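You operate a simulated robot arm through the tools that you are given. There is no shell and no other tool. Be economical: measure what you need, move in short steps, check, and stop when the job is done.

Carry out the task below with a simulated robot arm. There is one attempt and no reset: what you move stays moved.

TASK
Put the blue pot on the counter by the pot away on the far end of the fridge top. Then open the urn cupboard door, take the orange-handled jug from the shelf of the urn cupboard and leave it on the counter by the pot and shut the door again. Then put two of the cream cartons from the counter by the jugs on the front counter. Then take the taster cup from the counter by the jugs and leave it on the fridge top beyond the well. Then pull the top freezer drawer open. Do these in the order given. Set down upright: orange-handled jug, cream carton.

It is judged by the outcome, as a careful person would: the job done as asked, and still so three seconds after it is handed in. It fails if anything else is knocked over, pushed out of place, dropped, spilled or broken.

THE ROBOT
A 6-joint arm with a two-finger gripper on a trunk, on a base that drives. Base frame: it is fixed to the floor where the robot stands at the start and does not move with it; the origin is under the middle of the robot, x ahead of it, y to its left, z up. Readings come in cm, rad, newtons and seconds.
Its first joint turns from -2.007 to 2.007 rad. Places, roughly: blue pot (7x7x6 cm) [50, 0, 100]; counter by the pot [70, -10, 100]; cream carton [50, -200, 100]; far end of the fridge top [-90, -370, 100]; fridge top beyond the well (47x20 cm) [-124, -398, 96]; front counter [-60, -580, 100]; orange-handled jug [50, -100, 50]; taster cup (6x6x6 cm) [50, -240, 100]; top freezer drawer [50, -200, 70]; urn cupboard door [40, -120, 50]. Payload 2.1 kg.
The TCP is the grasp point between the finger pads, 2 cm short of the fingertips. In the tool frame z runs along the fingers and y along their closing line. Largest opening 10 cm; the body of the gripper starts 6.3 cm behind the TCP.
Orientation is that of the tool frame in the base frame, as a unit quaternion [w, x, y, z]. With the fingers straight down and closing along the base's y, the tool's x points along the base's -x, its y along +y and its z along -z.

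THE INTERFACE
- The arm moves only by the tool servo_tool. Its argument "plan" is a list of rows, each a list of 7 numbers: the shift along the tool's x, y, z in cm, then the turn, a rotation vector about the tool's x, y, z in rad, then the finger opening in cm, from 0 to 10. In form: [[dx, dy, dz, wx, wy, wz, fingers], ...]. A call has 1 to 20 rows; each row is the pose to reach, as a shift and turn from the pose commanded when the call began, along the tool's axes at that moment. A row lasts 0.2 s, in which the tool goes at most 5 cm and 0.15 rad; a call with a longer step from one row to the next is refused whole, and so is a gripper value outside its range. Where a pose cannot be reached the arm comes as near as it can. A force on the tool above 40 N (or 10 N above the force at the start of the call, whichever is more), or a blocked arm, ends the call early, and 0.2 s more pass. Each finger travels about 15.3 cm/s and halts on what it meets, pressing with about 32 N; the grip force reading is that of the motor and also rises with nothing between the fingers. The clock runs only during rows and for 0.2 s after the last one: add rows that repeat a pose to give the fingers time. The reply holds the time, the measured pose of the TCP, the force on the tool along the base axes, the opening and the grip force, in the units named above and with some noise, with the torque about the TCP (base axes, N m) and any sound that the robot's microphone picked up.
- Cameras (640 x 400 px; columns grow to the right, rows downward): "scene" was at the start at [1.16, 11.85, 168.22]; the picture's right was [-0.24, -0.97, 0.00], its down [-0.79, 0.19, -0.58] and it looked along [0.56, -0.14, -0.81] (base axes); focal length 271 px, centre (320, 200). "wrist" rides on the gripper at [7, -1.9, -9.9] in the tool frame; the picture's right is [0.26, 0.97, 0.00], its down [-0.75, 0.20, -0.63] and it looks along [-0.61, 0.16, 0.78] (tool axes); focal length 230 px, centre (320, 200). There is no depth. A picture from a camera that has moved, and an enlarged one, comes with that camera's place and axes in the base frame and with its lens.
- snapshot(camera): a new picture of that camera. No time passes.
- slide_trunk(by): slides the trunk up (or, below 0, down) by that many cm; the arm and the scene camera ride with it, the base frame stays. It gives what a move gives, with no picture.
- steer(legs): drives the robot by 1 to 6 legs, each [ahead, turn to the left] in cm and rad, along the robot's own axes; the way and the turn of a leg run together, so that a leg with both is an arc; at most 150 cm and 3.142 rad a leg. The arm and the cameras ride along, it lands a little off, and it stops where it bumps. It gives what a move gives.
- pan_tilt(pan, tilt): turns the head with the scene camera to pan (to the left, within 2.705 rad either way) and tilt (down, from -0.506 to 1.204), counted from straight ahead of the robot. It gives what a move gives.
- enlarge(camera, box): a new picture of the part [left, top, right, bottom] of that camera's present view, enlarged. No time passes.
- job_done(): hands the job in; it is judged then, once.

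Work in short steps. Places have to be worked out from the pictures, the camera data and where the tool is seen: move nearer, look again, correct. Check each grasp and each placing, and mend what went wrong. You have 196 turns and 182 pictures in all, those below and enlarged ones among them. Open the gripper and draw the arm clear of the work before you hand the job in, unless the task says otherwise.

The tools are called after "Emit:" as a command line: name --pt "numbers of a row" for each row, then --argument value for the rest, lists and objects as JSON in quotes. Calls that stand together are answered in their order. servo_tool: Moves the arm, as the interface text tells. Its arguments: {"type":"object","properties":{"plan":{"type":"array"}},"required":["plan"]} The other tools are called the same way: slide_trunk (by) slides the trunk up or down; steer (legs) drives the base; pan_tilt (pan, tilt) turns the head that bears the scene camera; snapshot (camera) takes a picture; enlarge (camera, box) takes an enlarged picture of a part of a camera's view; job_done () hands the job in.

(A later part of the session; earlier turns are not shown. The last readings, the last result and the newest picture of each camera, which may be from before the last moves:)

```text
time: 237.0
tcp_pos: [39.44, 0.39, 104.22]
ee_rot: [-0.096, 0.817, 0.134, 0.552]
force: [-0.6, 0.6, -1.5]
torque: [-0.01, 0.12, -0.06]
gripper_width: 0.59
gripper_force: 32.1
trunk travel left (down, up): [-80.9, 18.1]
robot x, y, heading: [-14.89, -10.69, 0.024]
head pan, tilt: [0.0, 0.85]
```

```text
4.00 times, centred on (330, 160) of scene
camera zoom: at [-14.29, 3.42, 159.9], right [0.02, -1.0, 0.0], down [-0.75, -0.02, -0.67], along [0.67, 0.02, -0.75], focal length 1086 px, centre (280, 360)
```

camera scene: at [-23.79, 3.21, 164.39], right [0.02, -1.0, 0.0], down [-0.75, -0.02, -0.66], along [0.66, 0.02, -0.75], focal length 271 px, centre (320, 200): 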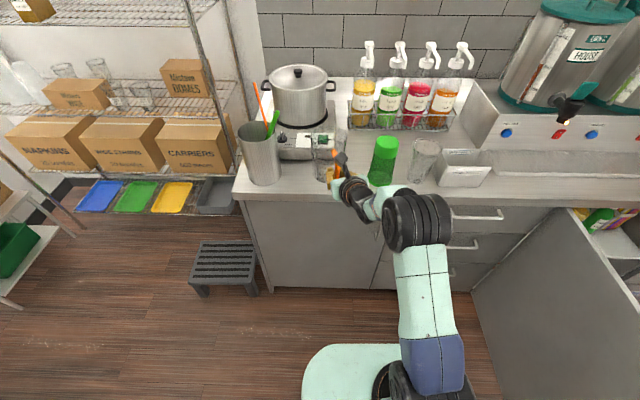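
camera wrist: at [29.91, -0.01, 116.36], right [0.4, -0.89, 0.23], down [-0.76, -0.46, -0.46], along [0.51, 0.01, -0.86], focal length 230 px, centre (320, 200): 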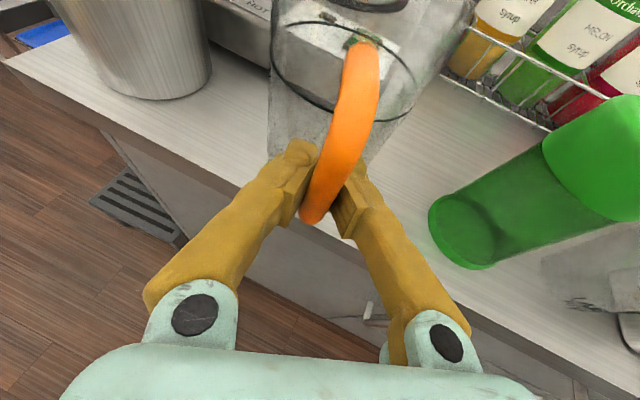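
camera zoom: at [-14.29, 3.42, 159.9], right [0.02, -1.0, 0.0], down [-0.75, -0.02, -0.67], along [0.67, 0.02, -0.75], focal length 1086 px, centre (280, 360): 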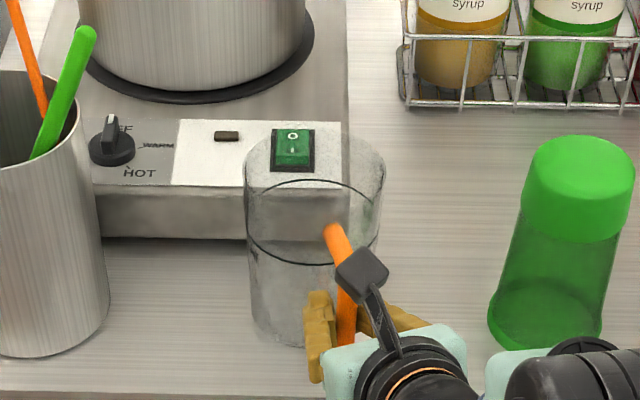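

Good: near edge now at x≈43.6. Lower until contact (~TCP 103).

Emit:
servo_tool --pt "-0.28 0 0.12 0 0 0 0" --pt "-0.55 0 0.23 0 0 0 0" --pt "-0.83 0 0.35 0 0 0 0" --pt "-1.0 0 0.42 0 0 0 0" --pt "-1.15 0 0.49 0 0 0 0"

```text
time: 238.2
tcp_pos: [40.07, 0.45, 102.71]
ee_rot: [-0.098, 0.818, 0.136, 0.55]
force: [0.2, 0.6, 3.2]
torque: [0.08, -0.57, 0.06]
gripper_width: 0.59
gripper_force: 32.1
trunk travel left (down, up): [-80.9, 18.1]
robot x, y, heading: [-14.73, -10.59, 0.024]
head pan, tilt: [0.0, 0.85]
```

Contact. Ease up slightly and open.

Emit:
servo_tool --pt "0.1 0 -0.04 0 0 0 0" --pt "0.1 0 -0.04 0 0 0 1" --pt "0.1 0 -0.04 0 0 0 2.5" --pt "0.1 0 -0.04 0 0 0 4" --pt "0.1 0 -0.04 0 0 0 4"

Emit:
snapshot --camera "wrist"

Emit:
enlarge --camera "scene" --box '[250, 110, 410, 210]'

```text
time: 239.4
tcp_pos: [40.12, 0.33, 102.63]
ee_rot: [-0.099, 0.819, 0.136, 0.549]
force: [0.3, -0.1, -0.1]
torque: [-0.01, 0.02, 0.02]
gripper_width: 4.02
gripper_force: 0.1
trunk travel left (down, up): [-80.9, 18.1]
robot x, y, heading: [-14.69, -10.41, 0.024]
head pan, tilt: [0.0, 0.85]
```

```text
75 pictures are left
camera wrist: at [33.38, -0.06, 112.86], right [0.41, -0.88, 0.23], down [-0.75, -0.47, -0.46], along [0.51, 0.02, -0.86], focal length 230 px, centre (320, 200)
```

wrist: 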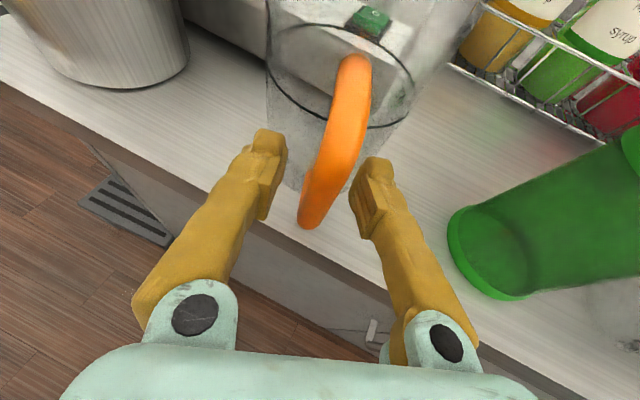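

```text
4.00 times, centred on (330, 160) of scene
camera zoom: at [-13.32, 3.44, 159.88], right [0.02, -1.0, 0.0], down [-0.75, -0.02, -0.66], along [0.66, 0.02, -0.75], focal length 1086 px, centre (280, 360)
```

zoom: 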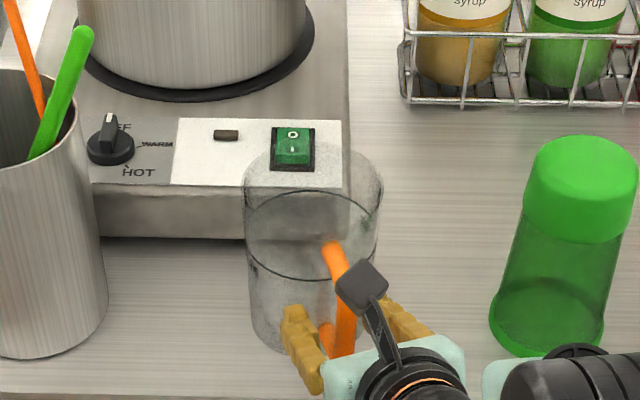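

Jug stands on its own. Open wider and reverse out.

Emit:
servo_tool --pt "0 0 0 0 0 0 6" --pt "0 0 0 0 0 0 8" --pt "0 0 -1.5 0 0 0 8" --pt "0 0 -3 0 0 0 8"

Emit:
steer --legs '[[-25, 0]]'

Emit:
snapshot --camera "scene"

```text
time: 240.4
tcp_pos: [37.3, -0.6, 103.87]
ee_rot: [-0.098, 0.818, 0.135, 0.55]
force: [-0.9, -0.6, 0.2]
torque: [-0.02, 0.03, -0.01]
gripper_width: 7.99
gripper_force: 0.1
trunk travel left (down, up): [-80.9, 18.1]
robot x, y, heading: [-15.44, -10.84, 0.022]
head pan, tilt: [0.0, 0.85]
```

```text
time: 242.2
tcp_pos: [12.31, -1.08, 103.85]
ee_rot: [-0.099, 0.819, 0.135, 0.549]
force: [0.5, 0.0, -0.5]
torque: [0.03, 0.01, -0.02]
gripper_width: 8.01
gripper_force: 0.1
trunk travel left (down, up): [-80.9, 18.1]
robot x, y, heading: [-40.0, -11.0, 0.023]
head pan, tilt: [0.0, 0.85]
```

```text
73 pictures are left
camera scene: at [-38.3, 2.84, 159.88], right [0.02, -1.0, 0.0], down [-0.75, -0.02, -0.66], along [0.66, 0.02, -0.75], focal length 271 px, centre (320, 200)
```

scene: 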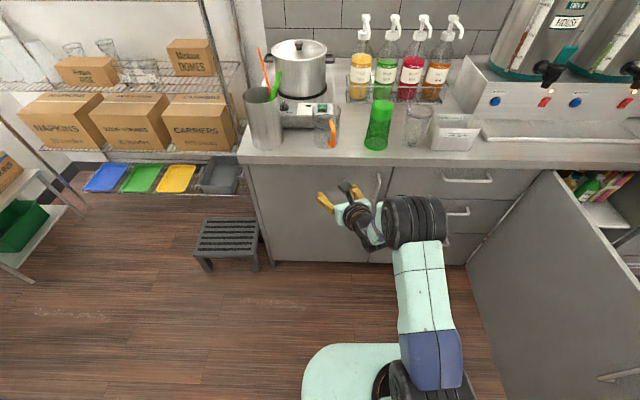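

The jug stands upright at about (48, 3). Now the door: I'll close the fingers, lower to z≈80, and push the door shut from its outer side, starting by driving toward −y.

Emit:
servo_tool --pt "0 0 0 0 0 0 5" --pt "0 0 0 0 0 0 2" --pt "0 0 0 0 0 0 1"

Emit:
slide_trunk --by -26

Emit:
steer --legs '[[15, 0], [0, -1.594], [10, 0]]'

Emit:
snapshot --camera "scene"

```text
time: 243.0
tcp_pos: [12.37, -1.1, 103.89]
ee_rot: [-0.098, 0.818, 0.135, 0.55]
force: [0.1, -0.5, 0.0]
torque: [-0.04, 0.01, 0.01]
gripper_width: 0.98
gripper_force: 0.0
trunk travel left (down, up): [-80.9, 18.1]
robot x, y, heading: [-39.84, -11.19, 0.02]
head pan, tilt: [0.0, 0.85]
```

```text
time: 245.7
tcp_pos: [12.21, -1.14, 77.86]
ee_rot: [-0.099, 0.819, 0.136, 0.548]
force: [-0.4, -0.1, 0.5]
torque: [0.03, 0.01, 0.0]
gripper_width: 1.0
gripper_force: 0.1
trunk travel left (down, up): [-54.9, 44.1]
robot x, y, heading: [-40.05, -10.93, 0.021]
head pan, tilt: [0.0, 0.85]
```

```text
time: 251.7
tcp_pos: [-16.65, -73.1, 77.78]
ee_rot: [0.325, 0.668, -0.493, 0.453]
force: [0.0, -0.3, -0.5]
torque: [0.0, 0.0, -0.01]
gripper_width: 1.02
gripper_force: 0.0
trunk travel left (down, up): [-54.9, 44.1]
robot x, y, heading: [-25.04, -20.59, -1.57]
head pan, tilt: [0.0, 0.85]
```

```text
72 pictures are left
camera scene: at [-11.1, -22.67, 133.88], right [-1.0, 0.0, 0.0], down [0.0, 0.75, -0.66], along [0.0, -0.66, -0.75], focal length 271 px, centre (320, 200)
```

scene: 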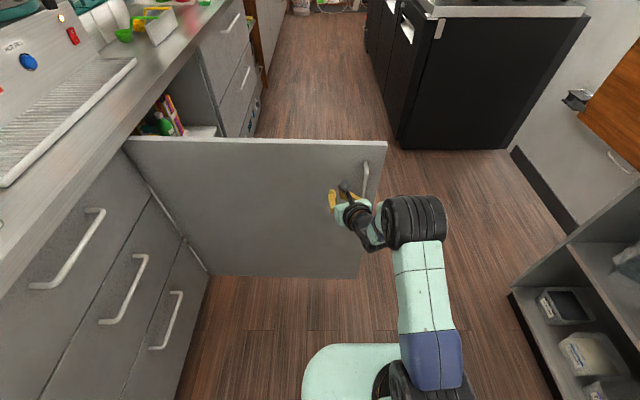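

The door is square ahead. I'll turn slightly left to contact away from the handle, and push forward.

Emit:
steer --legs '[[0, 0.1], [22, 0]]'

Emit:
steer --legs '[[22, 0]]'

Emit:
snapshot --camera "scene"

```text
time: 253.9
tcp_pos: [-9.2, -94.4, 77.88]
ee_rot: [0.302, 0.692, -0.458, 0.469]
force: [0.6, -1.2, -0.4]
torque: [0.03, 0.01, -0.01]
gripper_width: 1.0
gripper_force: 0.1
trunk travel left (down, up): [-54.9, 44.1]
robot x, y, heading: [-23.02, -43.15, -1.469]
head pan, tilt: [0.0, 0.85]
```

```text
time: 255.6
tcp_pos: [-6.99, -116.01, 77.84]
ee_rot: [0.302, 0.692, -0.458, 0.469]
force: [0.2, -1.0, -1.7]
torque: [-0.03, 0.01, -0.01]
gripper_width: 1.01
gripper_force: 0.2
trunk travel left (down, up): [-54.9, 44.1]
robot x, y, heading: [-20.9, -64.34, -1.47]
head pan, tilt: [0.0, 0.85]
```

```text
71 pictures are left
camera scene: at [-6.65, -65.18, 133.88], right [-0.99, -0.1, 0.0], down [-0.07, 0.75, -0.66], along [0.07, -0.66, -0.75], focal length 271 px, centre (320, 200)
```

scene: 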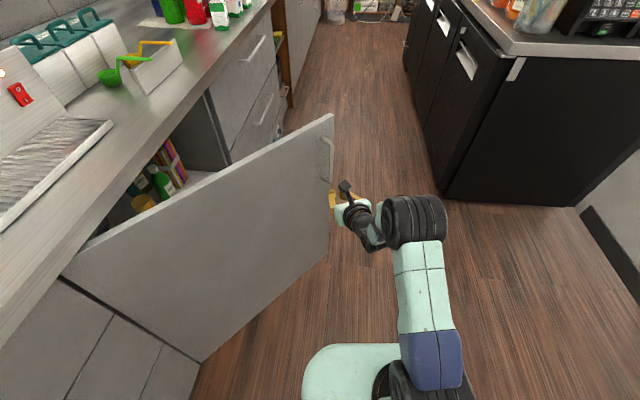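

Door is now about 50°. Next I'll loop around to face the cupboard and push it shut in +x.

Emit:
steer --legs '[[-20, 0], [0, -0.647], [100, 0], [0, 2.117]]'

Emit:
snapshot --camera "scene"

```text
time: 268.7
tcp_pos: [-22.25, -121.12, 77.91]
ee_rot: [-0.085, 0.822, 0.115, 0.551]
force: [-0.4, -0.8, -0.1]
torque: [0.02, 0.02, 0.0]
gripper_width: 0.99
gripper_force: 0.0
trunk travel left (down, up): [-54.9, 44.1]
robot x, y, heading: [-74.86, -128.43, -0.028]
head pan, tilt: [0.0, 0.85]
```

```text
70 pictures are left
camera scene: at [-72.68, -114.57, 133.88], right [-0.03, -1.0, 0.0], down [-0.75, 0.02, -0.66], along [0.66, -0.02, -0.75], focal length 271 px, centre (320, 200)
```

scene: 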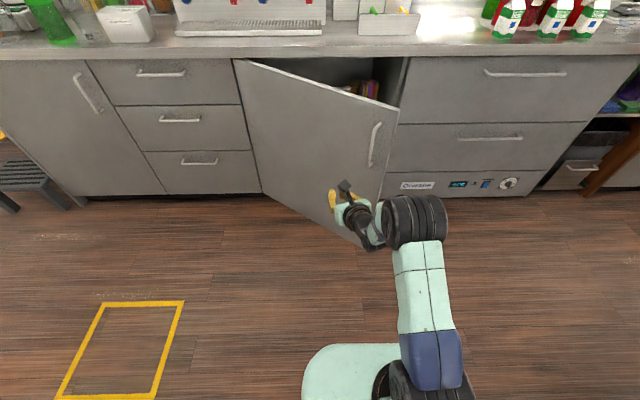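

Perfect line-up. Push forward to close the door.

Emit:
steer --legs '[[52, 0]]'

Emit:
steer --legs '[[8, 0]]'

Emit:
snapshot --camera "scene"

```text
time: 271.8
tcp_pos: [30.61, -122.06, 77.77]
ee_rot: [-0.086, 0.821, 0.117, 0.552]
force: [0.5, 0.8, -0.1]
torque: [-0.01, -0.02, -0.01]
gripper_width: 1.0
gripper_force: 0.1
trunk travel left (down, up): [-54.9, 44.1]
robot x, y, heading: [-22.04, -129.78, -0.024]
head pan, tilt: [0.0, 0.85]
```

```text
time: 272.8
tcp_pos: [38.48, -122.31, 77.78]
ee_rot: [-0.086, 0.821, 0.117, 0.552]
force: [0.6, 0.8, -0.4]
torque: [-0.02, -0.01, 0.01]
gripper_width: 1.01
gripper_force: 0.1
trunk travel left (down, up): [-54.9, 44.1]
robot x, y, heading: [-14.0, -129.86, -0.021]
head pan, tilt: [0.0, 0.85]
```

```text
69 pictures are left
camera scene: at [-11.88, -116.05, 133.88], right [-0.02, -1.0, 0.0], down [-0.75, 0.02, -0.66], along [0.66, -0.01, -0.75], focal length 271 px, centre (320, 200)
```

scene: 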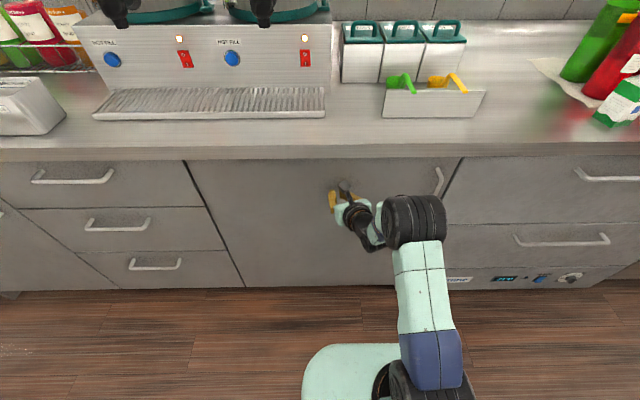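

Nearly shut. Push a bit more until it meets resistance.

Emit:
steer --legs '[[2.5, 0]]'

Emit:
enlarge --camera "scene" --box '[180, 130, 480, 318]'

```text
time: 273.7
tcp_pos: [39.94, -122.47, 77.81]
ee_rot: [-0.084, 0.823, 0.116, 0.55]
force: [-12.2, -1.0, 4.2]
torque: [0.05, -0.14, -0.08]
gripper_width: 0.55
gripper_force: 0.1
trunk travel left (down, up): [-54.9, 44.1]
robot x, y, heading: [-12.59, -129.62, -0.023]
head pan, tilt: [0.0, 0.85]
stopped in leg 1: the force on the tool passed its limit at 89 N (the readings are from after the stop); the commanded pose is now the measured one
```

```text
2.13 times, centred on (330, 224) of scene
camera zoom: at [-10.6, -116.12, 133.9], right [-0.02, -1.0, 0.0], down [-0.75, 0.02, -0.66], along [0.66, -0.01, -0.75], focal length 578 px, centre (299, 149)
```

zoom: 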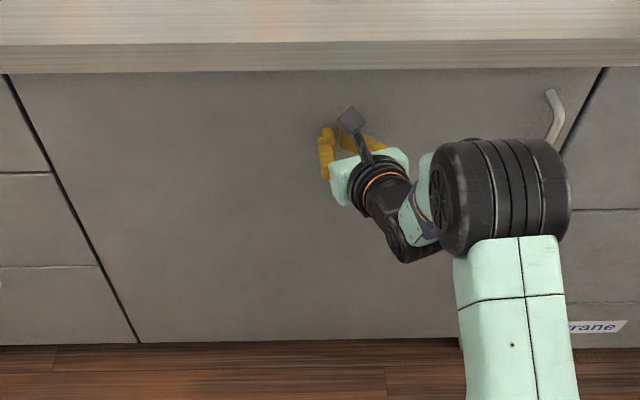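

The door is shut. Now back off, turn toward −y, swing the arm back to straight ahead, and move along to the cartons near y≈−205.

Emit:
steer --legs '[[-15, 0]]'

Emit:
servo_tool --pt "-0.31 4.1 -0.75 -0.073 0 0.03 3" --pt "-0.74 8.13 -1.8 -0.146 0 0.06 6" --pt "-1.29 12.0 -3.14 -0.218 0 0.09 8" --pt "-1.96 15.8 -4.76 -0.291 0 0.12 8" --pt "-1.96 15.8 -4.76 -0.291 0 0.12 8"

Emit:
slide_trunk --by 34

Emit:
pan_tilt --pan -0.9 --tilt 0.7

Emit:
snapshot --camera "scene"

```text
time: 275.1
tcp_pos: [25.28, -122.24, 77.74]
ee_rot: [-0.083, 0.823, 0.114, 0.55]
force: [0.3, 0.1, -0.1]
torque: [0.01, -0.01, -0.03]
gripper_width: 0.99
gripper_force: 0.0
trunk travel left (down, up): [-54.9, 44.1]
robot x, y, heading: [-27.28, -129.78, -0.027]
head pan, tilt: [0.0, 0.85]
```

```text
time: 276.2
tcp_pos: [25.01, -138.79, 77.4]
ee_rot: [0.004, 0.833, -0.015, 0.554]
force: [-0.7, -0.4, 1.1]
torque: [0.01, -0.01, -0.03]
gripper_width: 8.03
gripper_force: 0.0
trunk travel left (down, up): [-54.9, 44.1]
robot x, y, heading: [-27.39, -129.69, -0.023]
head pan, tilt: [0.0, 0.85]
```

```text
time: 279.6
tcp_pos: [25.0, -138.77, 111.35]
ee_rot: [0.003, 0.832, -0.015, 0.554]
force: [0.1, 0.5, 0.4]
torque: [-0.03, 0.02, -0.01]
gripper_width: 7.98
gripper_force: 0.0
trunk travel left (down, up): [-88.9, 10.1]
robot x, y, heading: [-27.53, -129.91, -0.025]
head pan, tilt: [0.0, 0.85]
```

```text
time: 280.8
tcp_pos: [24.89, -138.81, 111.33]
ee_rot: [0.004, 0.833, -0.016, 0.553]
force: [-0.7, 1.0, 0.9]
torque: [0.0, 0.0, -0.02]
gripper_width: 8.02
gripper_force: 0.1
trunk travel left (down, up): [-88.9, 10.1]
robot x, y, heading: [-27.01, -129.74, -0.02]
head pan, tilt: [-0.901, 0.7]
```

```text
67 pictures are left
camera scene: at [-27.66, -122.33, 169.11], right [-0.8, -0.6, 0.0], down [-0.39, 0.51, -0.76], along [0.46, -0.61, -0.64], focal length 271 px, centre (320, 200)
```

scene: 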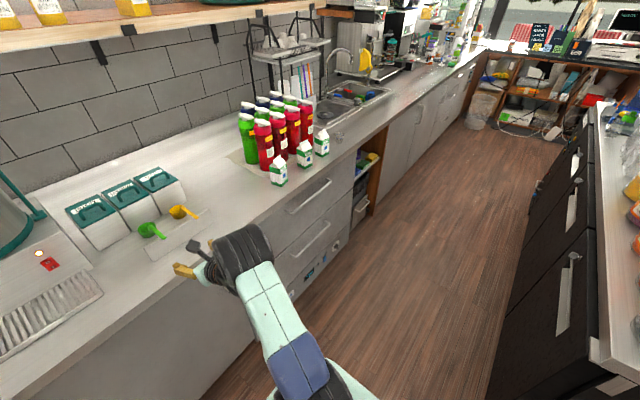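

Three cartons stand at x≈47, y≈−190, −209 and −223. I'll drive to face the first one.

Emit:
steer --legs '[[4, 0], [0, -1.55], [52, 0], [0, 1.571]]'

Emit:
pan_tilt --pan -0.25 --tilt 0.85

Emit:
snapshot --camera "scene"

Emit:
snapshot --camera "wrist"

```text
time: 292.1
tcp_pos: [27.14, -191.18, 111.48]
ee_rot: [0.0, 0.833, -0.011, 0.554]
force: [1.0, 0.2, 0.6]
torque: [0.0, 0.01, -0.04]
gripper_width: 8.02
gripper_force: 0.1
trunk travel left (down, up): [-88.9, 10.1]
robot x, y, heading: [-25.22, -182.05, -0.013]
head pan, tilt: [-0.901, 0.7]
```

```text
time: 293.1
tcp_pos: [27.03, -191.21, 111.38]
ee_rot: [0.0, 0.833, -0.011, 0.554]
force: [0.5, -0.1, 0.2]
torque: [-0.02, -0.03, -0.02]
gripper_width: 8.02
gripper_force: 0.1
trunk travel left (down, up): [-88.9, 10.1]
robot x, y, heading: [-25.03, -182.52, -0.01]
head pan, tilt: [-0.25, 0.85]
```

```text
66 pictures are left
camera scene: at [-23.38, -170.64, 167.89], right [-0.26, -0.97, 0.0], down [-0.72, 0.2, -0.66], along [0.64, -0.17, -0.75], focal length 271 px, centre (320, 200)
```

scene: 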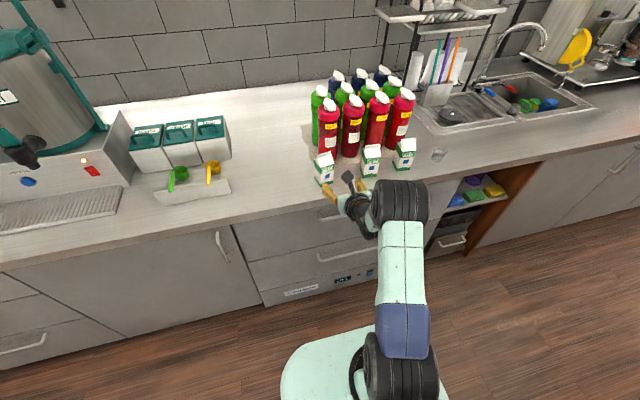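

```text
65 pictures are left
camera wrist: at [20.69, -189.25, 121.57], right [0.08, -0.97, 0.23], down [-0.87, -0.18, -0.45], along [0.48, -0.16, -0.86], focal length 230 px, centre (320, 200)
```

wrist: 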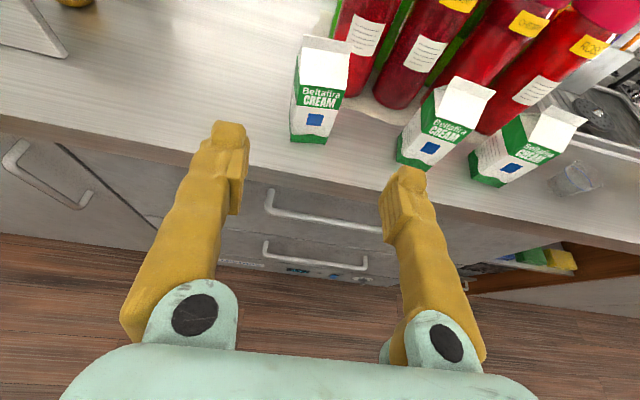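

Carton 1 stands at about (47.5, −191.5), dead ahead. Open to 9, lower to z≈101.5 and drive in.

Emit:
servo_tool --pt "0 0 0 0 0 0 9" --pt "0 0 0 0 0 0 9"

Emit:
slide_trunk --by -10

Emit:
steer --legs '[[14, 0]]'

Emit:
snapshot --camera "wrist"

```text
time: 293.7
tcp_pos: [27.02, -191.15, 111.35]
ee_rot: [0.0, 0.833, -0.011, 0.553]
force: [-0.1, 0.0, 0.1]
torque: [-0.03, 0.02, -0.02]
gripper_width: 8.97
gripper_force: 0.1
trunk travel left (down, up): [-88.9, 10.1]
robot x, y, heading: [-25.01, -182.54, -0.013]
head pan, tilt: [-0.25, 0.85]
```

```text
time: 295.0
tcp_pos: [27.12, -191.25, 101.36]
ee_rot: [0.0, 0.833, -0.011, 0.553]
force: [-1.5, -0.8, 0.5]
torque: [0.0, -0.03, 0.01]
gripper_width: 9.03
gripper_force: 0.0
trunk travel left (down, up): [-78.9, 20.1]
robot x, y, heading: [-25.07, -182.05, -0.018]
head pan, tilt: [-0.25, 0.85]
```

```text
time: 296.3
tcp_pos: [40.78, -191.48, 101.39]
ee_rot: [0.001, 0.833, -0.012, 0.554]
force: [-0.1, -0.1, 0.0]
torque: [0.0, -0.02, -0.02]
gripper_width: 9.0
gripper_force: 0.1
trunk travel left (down, up): [-78.9, 20.1]
robot x, y, heading: [-11.2, -182.74, -0.015]
head pan, tilt: [-0.25, 0.85]
```

```text
64 pictures are left
camera wrist: at [34.46, -189.52, 111.62], right [0.08, -0.97, 0.23], down [-0.87, -0.18, -0.45], along [0.48, -0.16, -0.86], focal length 230 px, centre (320, 200)
```

wrist: 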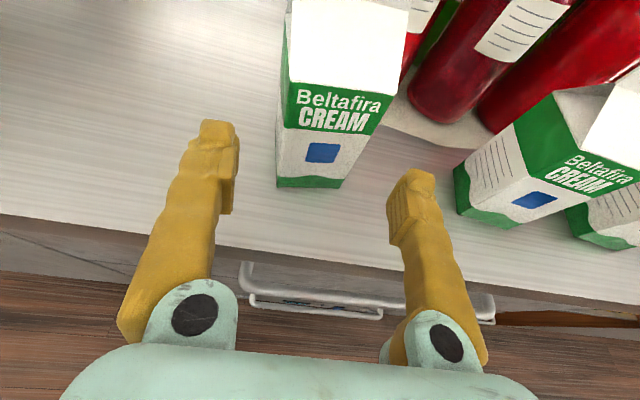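

Aligned. Drive in 6 cm and grip.

Emit:
steer --legs '[[6, 0]]'

Emit:
servo_tool --pt "0 0 0 0 0 0 8" --pt "0 0 0 0 0 0 6.5" --pt "0 0 0 0 0 0 5" --pt "0 0 0 0 0 0 5" --pt "0 0 0 0 0 0 5"

Emit:
snapshot --camera "wrist"

```text
time: 297.3
tcp_pos: [45.98, -191.53, 101.89]
ee_rot: [0.0, 0.83, -0.011, 0.558]
force: [-0.5, -0.3, -1.1]
torque: [0.01, -0.03, 0.02]
gripper_width: 8.97
gripper_force: 0.1
trunk travel left (down, up): [-78.9, 20.1]
robot x, y, heading: [-5.48, -182.41, -0.016]
head pan, tilt: [-0.25, 0.85]
```

```text
time: 298.5
tcp_pos: [46.78, -191.48, 101.56]
ee_rot: [0.001, 0.832, -0.011, 0.554]
force: [0.4, -0.7, 1.4]
torque: [-0.15, 0.1, 0.06]
gripper_width: 5.62
gripper_force: 32.0
trunk travel left (down, up): [-78.9, 20.1]
robot x, y, heading: [-5.22, -183.19, -0.013]
head pan, tilt: [-0.25, 0.85]
```

```text
63 pictures are left
camera wrist: at [40.36, -189.6, 111.68], right [0.08, -0.97, 0.23], down [-0.87, -0.18, -0.45], along [0.48, -0.16, -0.86], focal length 230 px, centre (320, 200)
```

wrist: 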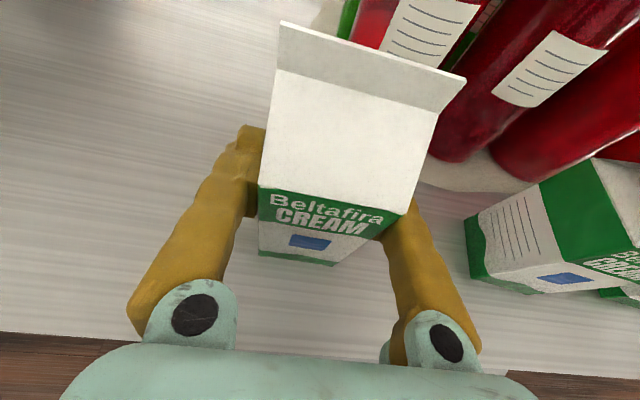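

Gripped at 5.6 cm. Lift, reverse, and drive toward the front counter.

Emit:
slide_trunk --by 13

Emit:
steer --legs '[[-17, 0], [0, -1.556], [145, 0], [145, 0]]'

Emit:
pan_tilt --pan 0.0 --tilt 0.6

Emit:
snapshot --camera "scene"

```text
time: 300.1
tcp_pos: [46.78, -191.58, 114.45]
ee_rot: [0.0, 0.833, -0.01, 0.553]
force: [-0.6, -0.8, -3.5]
torque: [-0.02, -0.01, 0.05]
gripper_width: 5.62
gripper_force: 31.7
trunk travel left (down, up): [-91.9, 7.1]
robot x, y, heading: [-5.3, -182.83, -0.02]
head pan, tilt: [-0.25, 0.85]
```

```text
time: 318.7
tcp_pos: [-26.4, -520.08, 114.39]
ee_rot: [0.386, 0.59, -0.587, 0.398]
force: [0.7, 0.2, -3.0]
torque: [0.02, 0.02, -0.03]
gripper_width: 5.59
gripper_force: 32.3
trunk travel left (down, up): [-91.9, 7.1]
robot x, y, heading: [-19.0, -467.79, -1.551]
head pan, tilt: [-0.25, 0.85]
```

```text
time: 319.5
tcp_pos: [-26.24, -520.26, 114.33]
ee_rot: [0.385, 0.59, -0.588, 0.397]
force: [-0.2, 0.2, -2.8]
torque: [-0.01, 0.01, 0.01]
gripper_width: 5.61
gripper_force: 32.1
trunk travel left (down, up): [-91.9, 7.1]
robot x, y, heading: [-19.16, -467.85, -1.558]
head pan, tilt: [0.0, 0.6]
```

```text
62 pictures are left
camera scene: at [-5.1, -470.61, 172.97], right [-1.0, -0.02, 0.0], down [-0.01, 0.57, -0.82], along [0.01, -0.82, -0.57], focal length 271 px, centre (320, 200)
```

scene: 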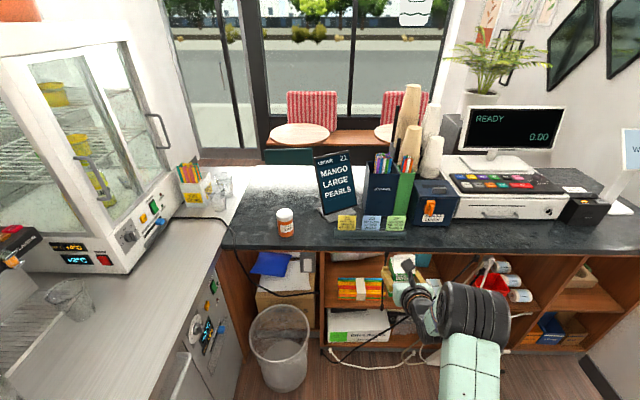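

Front counter edge is at y≈−548; there is a clear strip in front of the till (x≈−63 to −95, y≈−550 to −564). I'll back up and angle over to line up at x≈−84.

Emit:
steer --legs '[[-38, 0], [0, -0.758], [84, 0], [0, 0.745]]'

Emit:
pan_tilt --pan -0.1 --tilt 0.8

Emit:
snapshot --camera "scene"

Emit:
snapshot --camera "wrist"

```text
time: 329.9
tcp_pos: [-85.1, -544.96, 114.34]
ee_rot: [-0.389, -0.585, 0.593, -0.393]
force: [0.1, 0.0, -2.5]
torque: [0.01, 0.02, -0.01]
gripper_width: 5.59
gripper_force: 31.9
trunk travel left (down, up): [-91.9, 7.1]
robot x, y, heading: [-76.92, -492.53, -1.573]
head pan, tilt: [0.0, 0.6]
```

```text
time: 330.6
tcp_pos: [-85.24, -544.97, 114.35]
ee_rot: [-0.39, -0.585, 0.593, -0.394]
force: [0.9, 0.0, -3.2]
torque: [0.02, -0.03, 0.0]
gripper_width: 5.61
gripper_force: 31.9
trunk travel left (down, up): [-91.9, 7.1]
robot x, y, heading: [-76.91, -492.43, -1.571]
head pan, tilt: [-0.099, 0.799]
```

```text
61 pictures are left
camera scene: at [-63.8, -494.93, 171.29], right [-0.99, 0.1, 0.0], down [0.07, 0.71, -0.7], along [-0.07, -0.69, -0.72], focal length 271 px, centre (320, 200)
```

scene: 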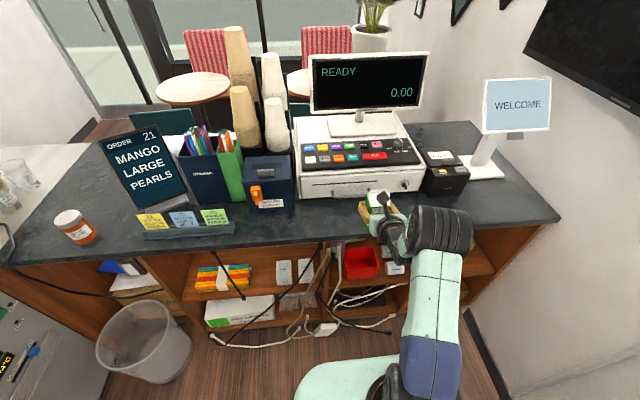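

```text
60 pictures are left
camera wrist: at [-83.27, -538.4, 124.61], right [-0.97, -0.09, 0.23], down [-0.19, 0.87, -0.45], along [-0.16, -0.48, -0.86], focal length 230 px, centre (320, 200)
```

wrist: 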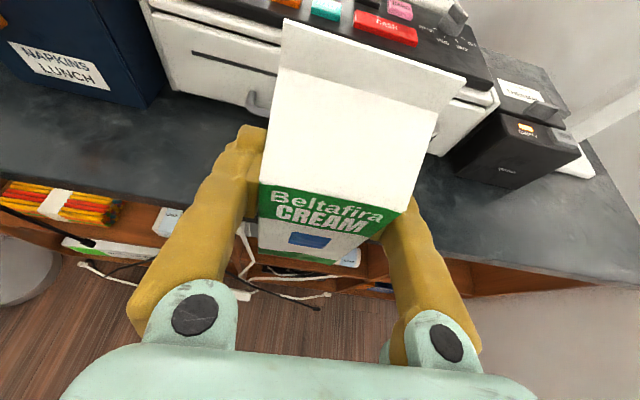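

Good alignment. Forward 11.5 cm, then lower with the trunk.

Emit:
steer --legs '[[11.5, 0]]'

Emit:
slide_trunk --by -11

Emit:
servo_tool --pt "-0.28 0 0.12 0 0 0 5" --pt "-0.55 0 0.23 0 0 0 5" --pt "-0.83 0 0.35 0 0 0 5" --pt "-1.1 0 0.47 0 0 0 5" --pt "-1.3 0 0.55 0 0 0 5"

Emit:
snapshot --camera "scene"

```text
time: 331.9
tcp_pos: [-85.19, -555.23, 114.92]
ee_rot: [-0.392, -0.582, 0.592, -0.396]
force: [-0.7, -1.7, -3.6]
torque: [0.02, -0.01, 0.04]
gripper_width: 5.61
gripper_force: 32.5
trunk travel left (down, up): [-91.9, 7.1]
robot x, y, heading: [-77.17, -504.02, -1.57]
head pan, tilt: [-0.099, 0.799]
```

```text
time: 333.3
tcp_pos: [-85.19, -555.49, 103.88]
ee_rot: [-0.391, -0.584, 0.591, -0.396]
force: [0.1, -0.8, -2.6]
torque: [0.0, 0.01, -0.02]
gripper_width: 5.61
gripper_force: 31.9
trunk travel left (down, up): [-80.9, 18.1]
robot x, y, heading: [-77.0, -504.13, -1.574]
head pan, tilt: [-0.099, 0.799]
```

```text
time: 334.5
tcp_pos: [-85.16, -555.53, 102.41]
ee_rot: [-0.391, -0.583, 0.591, -0.396]
force: [-0.8, 0.2, -3.4]
torque: [0.0, -0.03, 0.02]
gripper_width: 5.61
gripper_force: 31.8
trunk travel left (down, up): [-80.9, 18.1]
robot x, y, heading: [-77.17, -504.48, -1.572]
head pan, tilt: [-0.099, 0.799]
```

```text
59 pictures are left
camera scene: at [-63.83, -506.38, 160.29], right [-0.99, 0.1, 0.0], down [0.07, 0.71, -0.7], along [-0.07, -0.69, -0.72], focal length 271 px, centre (320, 200)
```

scene: 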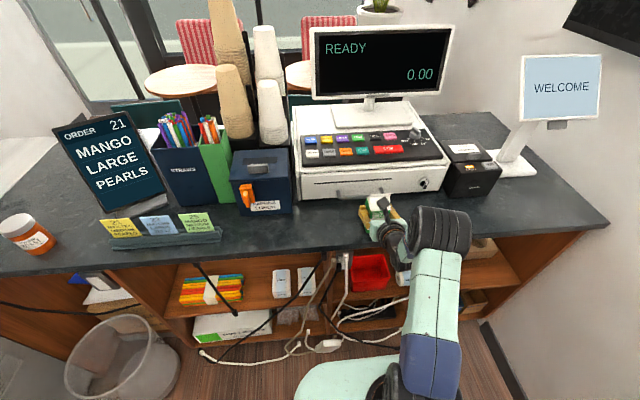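

Nudge 2.5 cm further onto the counter, then lower to contact.

Emit:
steer --legs '[[2.5, 0]]'

Emit:
servo_tool --pt "-0.18 0 0.08 0 0 0 5" --pt "-0.37 0 0.16 0 0 0 5" --pt "-0.55 0 0.23 0 0 0 5" --pt "-0.74 0 0.31 0 0 0 5" --pt "-0.92 0 0.39 0 0 0 5"

```text
time: 335.3
tcp_pos: [-85.11, -557.63, 102.69]
ee_rot: [-0.394, -0.581, 0.591, -0.397]
force: [0.2, 0.6, -2.9]
torque: [-0.01, -0.02, 0.02]
gripper_width: 5.61
gripper_force: 31.9
trunk travel left (down, up): [-80.9, 18.1]
robot x, y, heading: [-77.17, -506.43, -1.573]
head pan, tilt: [-0.099, 0.799]
```

```text
time: 336.5
tcp_pos: [-85.16, -558.01, 101.62]
ee_rot: [-0.393, -0.583, 0.591, -0.396]
force: [0.3, -0.9, 3.4]
torque: [0.07, 0.24, 0.05]
gripper_width: 5.61
gripper_force: 31.9
trunk travel left (down, up): [-80.9, 18.1]
robot x, y, heading: [-77.22, -506.52, -1.574]
head pan, tilt: [-0.099, 0.799]
```

Contact. Release to 8 and reverse out.

Emit:
servo_tool --pt "0 0 0 0 0 0 6.5" --pt "0 0 0 0 0 0 8" --pt "0 0 0 0 0 0 9" --pt "0 0 0 0 0 0 9"

Emit:
steer --legs '[[-25, 0]]'

Emit:
snapshot --camera "scene"

```text
time: 337.5
tcp_pos: [-85.23, -557.94, 101.49]
ee_rot: [-0.391, -0.584, 0.592, -0.396]
force: [0.2, 0.6, 0.0]
torque: [0.01, -0.01, -0.02]
gripper_width: 8.97
gripper_force: 0.1
trunk travel left (down, up): [-80.9, 18.1]
robot x, y, heading: [-76.82, -506.6, -1.57]
head pan, tilt: [-0.099, 0.799]
```

```text
time: 339.3
tcp_pos: [-85.08, -532.83, 101.4]
ee_rot: [-0.391, -0.584, 0.59, -0.397]
force: [-0.4, -0.3, -0.2]
torque: [0.03, 0.04, 0.01]
gripper_width: 8.99
gripper_force: 0.0
trunk travel left (down, up): [-80.9, 18.1]
robot x, y, heading: [-77.22, -481.16, -1.567]
head pan, tilt: [-0.099, 0.799]
```

```text
58 pictures are left
camera scene: at [-63.82, -483.54, 160.28], right [-1.0, 0.1, 0.0], down [0.07, 0.71, -0.7], along [-0.07, -0.69, -0.72], focal length 271 px, centre (320, 200)
```

scene: 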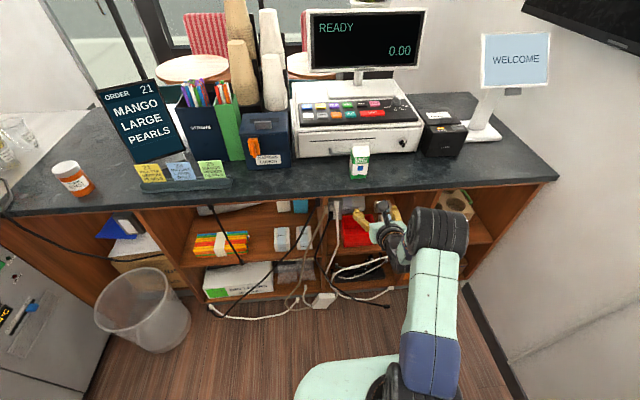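

Carton 1 stands upright on the front counter. Return for carton 2 at (47.5, −209).

Emit:
slide_trunk --by 8

Emit:
steer --legs '[[0, 2.333], [73.6, 0], [0, 0.805], [115, 0], [114.5, 0], [0, -1.571]]'

Emit:
snapshot --camera "wrist"

```text
time: 340.5
tcp_pos: [-85.07, -532.79, 109.46]
ee_rot: [-0.39, -0.585, 0.591, -0.396]
force: [-0.1, 0.2, 0.1]
torque: [-0.02, 0.0, -0.01]
gripper_width: 9.01
gripper_force: 0.1
trunk travel left (down, up): [-88.9, 10.1]
robot x, y, heading: [-76.89, -481.2, -1.566]
head pan, tilt: [-0.099, 0.799]
```

```text
time: 366.9
tcp_pos: [17.97, -207.03, 109.37]
ee_rot: [-0.013, 0.831, 0.009, 0.556]
force: [-0.6, -0.3, 0.6]
torque: [0.0, 0.02, 0.0]
gripper_width: 9.02
gripper_force: 0.0
trunk travel left (down, up): [-88.9, 10.1]
robot x, y, heading: [-33.65, -200.73, 0.034]
head pan, tilt: [-0.099, 0.799]
```

```text
57 pictures are left
camera wrist: at [11.42, -205.36, 119.61], right [0.13, -0.97, 0.23], down [-0.86, -0.22, -0.46], along [0.49, -0.14, -0.86], focal length 230 px, centre (320, 200)
```

wrist: 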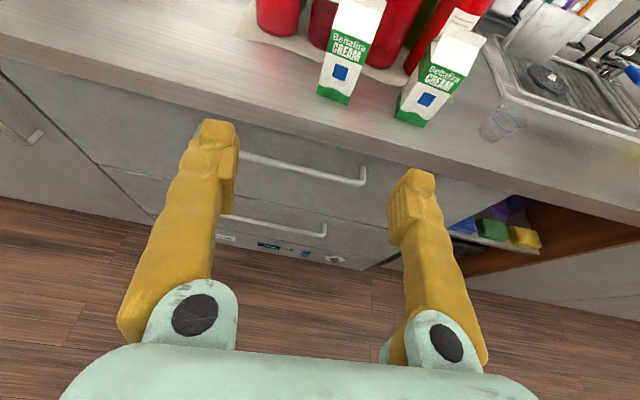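

Carton 2 is at about (46.5, −209.3). Trim heading, lower and drive in.

Emit:
steer --legs '[[0, -0.041]]'

Emit:
slide_trunk --by -8

Emit:
steer --legs '[[22, 0]]'

Emit:
snapshot --camera "wrist"

```text
time: 367.6
tcp_pos: [17.57, -209.15, 109.39]
ee_rot: [-0.001, 0.831, -0.008, 0.556]
force: [0.0, 0.0, 0.0]
torque: [0.03, 0.01, 0.03]
gripper_width: 8.98
gripper_force: 0.0
trunk travel left (down, up): [-88.9, 10.1]
robot x, y, heading: [-33.96, -200.83, -0.001]
head pan, tilt: [-0.099, 0.799]
```

```text
time: 368.8
tcp_pos: [17.53, -209.04, 101.51]
ee_rot: [-0.002, 0.831, -0.008, 0.556]
force: [-0.3, 0.8, 0.0]
torque: [0.0, 0.0, -0.02]
gripper_width: 8.99
gripper_force: 0.0
trunk travel left (down, up): [-80.9, 18.1]
robot x, y, heading: [-33.63, -201.05, -0.009]
head pan, tilt: [-0.099, 0.799]
```

```text
time: 370.5
tcp_pos: [39.38, -209.26, 101.48]
ee_rot: [-0.002, 0.83, -0.007, 0.557]
force: [0.2, 0.3, 1.2]
torque: [-0.01, 0.0, 0.01]
gripper_width: 9.01
gripper_force: 0.1
trunk travel left (down, up): [-80.9, 18.1]
robot x, y, heading: [-11.78, -201.11, -0.008]
head pan, tilt: [-0.099, 0.799]
```

```text
56 pictures are left
camera wrist: at [32.97, -207.28, 111.64], right [0.09, -0.97, 0.23], down [-0.87, -0.19, -0.46], along [0.49, -0.16, -0.86], focal length 230 px, centre (320, 200)
```

wrist: 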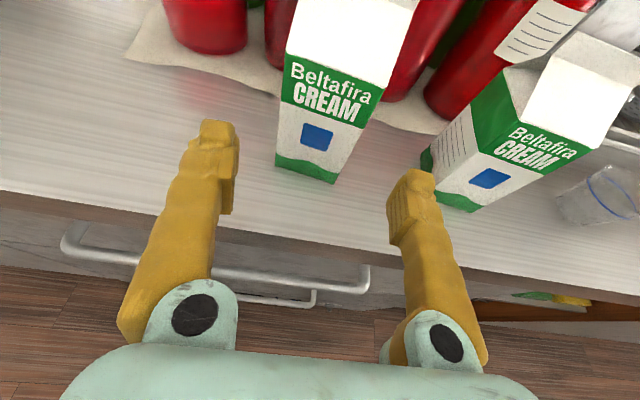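

Lined up; carton 3 is clear of the right finger. Drive in 7 cm and grip.

Emit:
steer --legs '[[7, 0]]'

Emit:
servo_tool --pt "0 0 0 0 0 0 8" --pt "0 0 0 0 0 0 6.5" --pt "0 0 0 0 0 0 5" --pt "0 0 0 0 0 0 5" --pt "0 0 0 0 0 0 5"

Emit:
snapshot --camera "wrist"

```text
time: 371.5
tcp_pos: [45.25, -209.37, 101.89]
ee_rot: [-0.002, 0.828, -0.008, 0.561]
force: [-0.2, 0.7, 0.5]
torque: [0.0, 0.01, -0.01]
gripper_width: 9.01
gripper_force: 0.0
trunk travel left (down, up): [-80.9, 18.1]
robot x, y, heading: [-5.16, -201.05, -0.006]
head pan, tilt: [-0.099, 0.799]
```

```text
time: 372.7
tcp_pos: [46.22, -209.24, 101.7]
ee_rot: [-0.001, 0.83, -0.008, 0.558]
force: [2.2, -1.2, 2.2]
torque: [-0.17, 0.0, 0.04]
gripper_width: 5.62
gripper_force: 32.0
trunk travel left (down, up): [-80.9, 18.1]
robot x, y, heading: [-4.71, -200.71, -0.008]
head pan, tilt: [-0.099, 0.799]
```

```text
55 pictures are left
camera wrist: at [39.71, -207.39, 111.78], right [0.09, -0.97, 0.23], down [-0.87, -0.19, -0.46], along [0.49, -0.16, -0.86], focal length 230 px, centre (320, 200)
```

wrist: 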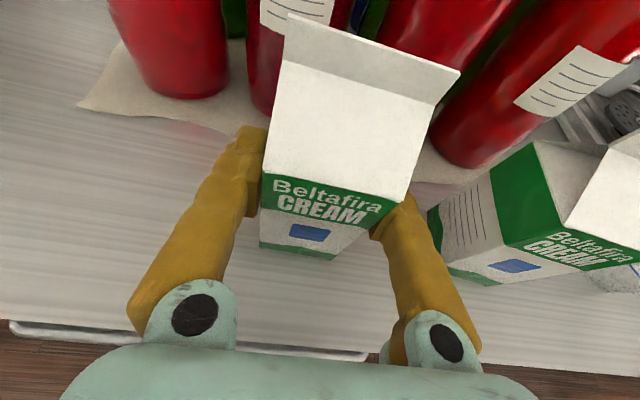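

Gripped. Lift and carry along the same route to a spot 12 cm left of the first carton.

Emit:
slide_trunk --by 13

Emit:
steer --legs '[[-17, 0], [0, -1.563], [115, 0], [114, 0]]'

```text
time: 374.3
tcp_pos: [46.26, -209.18, 114.5]
ee_rot: [-0.002, 0.83, -0.008, 0.557]
force: [0.5, 0.5, -2.8]
torque: [-0.01, 0.01, -0.01]
gripper_width: 5.61
gripper_force: 31.6
trunk travel left (down, up): [-93.9, 5.1]
robot x, y, heading: [-4.93, -201.01, -0.009]
head pan, tilt: [-0.099, 0.799]
```

```text
time: 390.5
tcp_pos: [-18.46, -483.88, 114.61]
ee_rot: [0.382, 0.598, -0.576, 0.406]
force: [0.1, 0.2, -2.6]
torque: [0.03, -0.01, 0.02]
gripper_width: 5.6
gripper_force: 31.5
trunk travel left (down, up): [-93.9, 5.1]
robot x, y, heading: [-12.96, -432.52, -1.528]
head pan, tilt: [-0.099, 0.799]
```

Emit:
steer --legs '[[0, -0.746], [79.3, 0], [0, 0.703]]'

Emit:
snapshot --camera "scene"

Emit:
snapshot --camera "wrist"

```text
time: 398.6
tcp_pos: [-69.56, -545.26, 114.53]
ee_rot: [0.386, 0.592, -0.583, 0.402]
force: [0.2, -1.2, -3.4]
torque: [0.03, 0.0, 0.01]
gripper_width: 5.62
gripper_force: 32.5
trunk travel left (down, up): [-93.9, 5.1]
robot x, y, heading: [-63.31, -493.76, -1.545]
head pan, tilt: [-0.099, 0.799]
```

```text
54 pictures are left
camera scene: at [-49.59, -495.74, 173.29], right [-1.0, 0.07, 0.0], down [0.05, 0.72, -0.7], along [-0.05, -0.69, -0.72], focal length 271 px, centre (320, 200)
```

scene: 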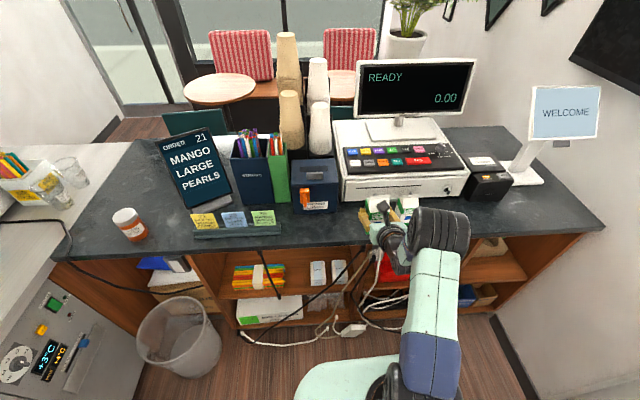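

```text
53 pictures are left
camera wrist: at [-67.87, -538.59, 124.73], right [-0.97, -0.12, 0.23], down [-0.21, 0.86, -0.46], along [-0.14, -0.49, -0.86], focal length 230 px, centre (320, 200)
```

wrist: 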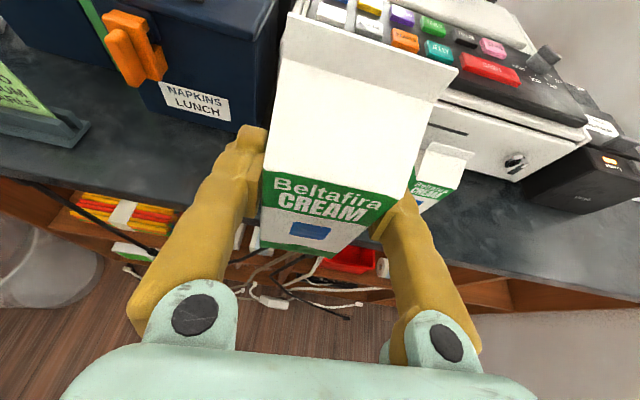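

Position good (x≈−69.5 leaves gaps on both sides). Forward 13 cm and lower.

Emit:
steer --legs '[[12.8, 0]]'

Emit:
slide_trunk --by -11.8

Emit:
servo_tool --pt "-0.2 0 0.08 0 0 0 5" --pt "-0.4 0 0.16 0 0 0 5" --pt "-0.6 0 0.24 0 0 0 5" --pt "-0.8 0 0.32 0 0 0 5"

```text
time: 399.8
tcp_pos: [-69.19, -556.89, 115.16]
ee_rot: [0.39, 0.588, -0.581, 0.404]
force: [-0.1, -0.7, -3.6]
torque: [0.09, -0.01, 0.0]
gripper_width: 5.62
gripper_force: 32.2
trunk travel left (down, up): [-93.9, 5.1]
robot x, y, heading: [-62.56, -506.27, -1.54]
head pan, tilt: [-0.099, 0.799]
```

```text
time: 401.3
tcp_pos: [-69.23, -557.61, 102.91]
ee_rot: [0.387, 0.59, -0.582, 0.403]
force: [-0.3, -0.2, -2.5]
torque: [0.02, 0.03, -0.01]
gripper_width: 5.62
gripper_force: 31.9
trunk travel left (down, up): [-82.1, 16.9]
robot x, y, heading: [-62.25, -506.53, -1.541]
head pan, tilt: [-0.099, 0.799]
```

```text
time: 402.3
tcp_pos: [-69.04, -557.53, 102.25]
ee_rot: [0.388, 0.59, -0.583, 0.403]
force: [0.8, -0.7, -3.5]
torque: [0.0, -0.01, 0.0]
gripper_width: 5.61
gripper_force: 32.5
trunk travel left (down, up): [-82.1, 16.9]
robot x, y, heading: [-62.71, -506.57, -1.542]
head pan, tilt: [-0.099, 0.799]
```

Emit:
servo_tool --pt "-0.2 0 0.08 0 0 0 5" --pt "-0.4 0 0.16 0 0 0 5" --pt "-0.55 0 0.22 0 0 0 5" --pt "-0.65 0 0.26 0 0 0 5"

```text
time: 403.3
tcp_pos: [-69.16, -557.48, 101.57]
ee_rot: [0.39, 0.589, -0.58, 0.405]
force: [-0.9, -4.3, 9.0]
torque: [0.02, 0.44, 0.13]
gripper_width: 5.6
gripper_force: 32.0
trunk travel left (down, up): [-82.1, 16.9]
robot x, y, heading: [-62.36, -506.64, -1.539]
head pan, tilt: [-0.099, 0.799]
```

Contact (9 N). Release and reverse out.

Emit:
servo_tool --pt "0.06 0 0 0 0 0 6" --pt "0.06 0 0 0 0 0 7.5" --pt "0.06 0 0 0 0 0 8" --pt "0.06 0 0 0 0 0 8"

Emit:
steer --legs '[[-25, 0]]'

Emit:
snapshot --camera "scene"

```text
time: 404.3
tcp_pos: [-69.2, -557.51, 101.65]
ee_rot: [0.388, 0.59, -0.582, 0.404]
force: [-0.1, 0.3, -0.7]
torque: [0.01, 0.0, -0.01]
gripper_width: 7.98
gripper_force: 0.1
trunk travel left (down, up): [-82.1, 16.9]
robot x, y, heading: [-62.15, -506.58, -1.542]
head pan, tilt: [-0.099, 0.799]
```

```text
time: 406.1
tcp_pos: [-69.87, -532.86, 101.5]
ee_rot: [0.388, 0.59, -0.583, 0.403]
force: [-0.1, -0.6, 0.3]
torque: [0.0, 0.0, -0.03]
gripper_width: 8.03
gripper_force: 0.1
trunk travel left (down, up): [-82.1, 16.9]
robot x, y, heading: [-63.04, -481.89, -1.547]
head pan, tilt: [-0.099, 0.799]
```

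```text
52 pictures are left
camera scene: at [-49.85, -483.83, 161.48], right [-1.0, 0.07, 0.0], down [0.05, 0.72, -0.7], along [-0.05, -0.69, -0.72], focal length 271 px, centre (320, 200)
```

scene: 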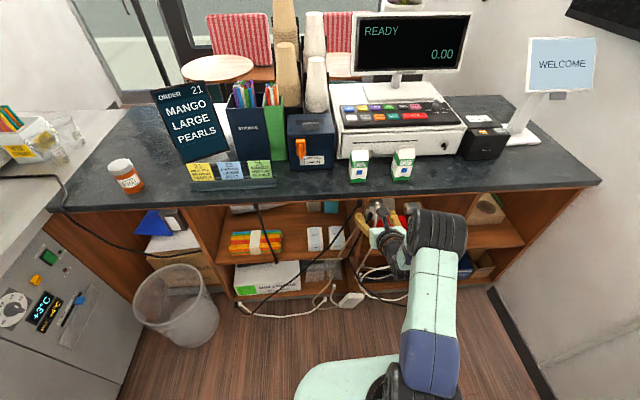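

Both cartons stand on the front counter. Now the taster cup near (49.5, −241): drive back up the corridor.

Emit:
slide_trunk --by 8

Emit:
steer --legs '[[0, 2.474], [65, 0], [0, 0.644], [99, 0], [98, 0], [0, -1.571]]'

Emit:
snapshot --camera "wrist"

Emit:
snapshot --camera "scene"

```text
time: 407.3
tcp_pos: [-69.91, -532.81, 109.5]
ee_rot: [0.388, 0.59, -0.583, 0.403]
force: [0.1, 0.3, 0.2]
torque: [0.03, 0.0, 0.01]
gripper_width: 8.0
gripper_force: 0.1
trunk travel left (down, up): [-90.1, 8.9]
robot x, y, heading: [-62.93, -481.64, -1.545]
head pan, tilt: [-0.099, 0.799]
```

```text
time: 431.8
tcp_pos: [28.32, -238.86, 109.52]
ee_rot: [-0.003, 0.829, -0.006, 0.559]
force: [0.3, 0.1, 0.1]
torque: [-0.01, 0.01, 0.03]
gripper_width: 8.0
gripper_force: 0.0
trunk travel left (down, up): [-90.1, 8.9]
robot x, y, heading: [-22.53, -230.92, 0.001]
head pan, tilt: [-0.099, 0.799]
```

```text
51 pictures are left
camera wrist: at [21.8, -237.0, 119.66], right [0.09, -0.97, 0.23], down [-0.87, -0.19, -0.46], along [0.49, -0.16, -0.86], focal length 230 px, centre (320, 200)
```

wrist: 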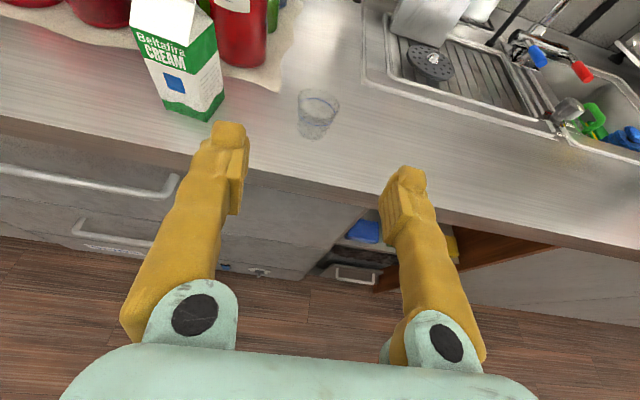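

```text
50 pictures are left
camera scene: at [-20.29, -217.82, 169.49], right [-0.1, -1.0, 0.0], down [-0.71, 0.07, -0.7], along [0.69, -0.07, -0.72], focal length 271 px, centre (320, 200)
```

scene: 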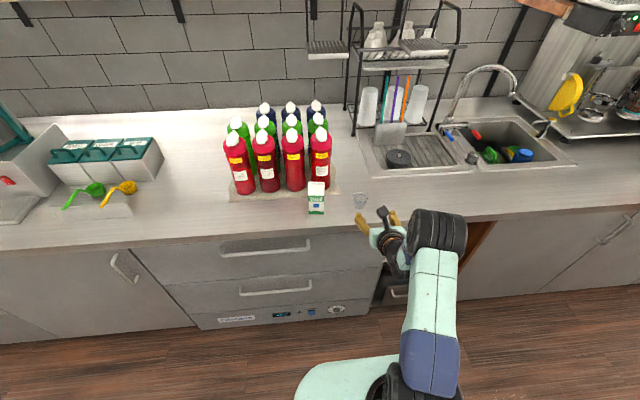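

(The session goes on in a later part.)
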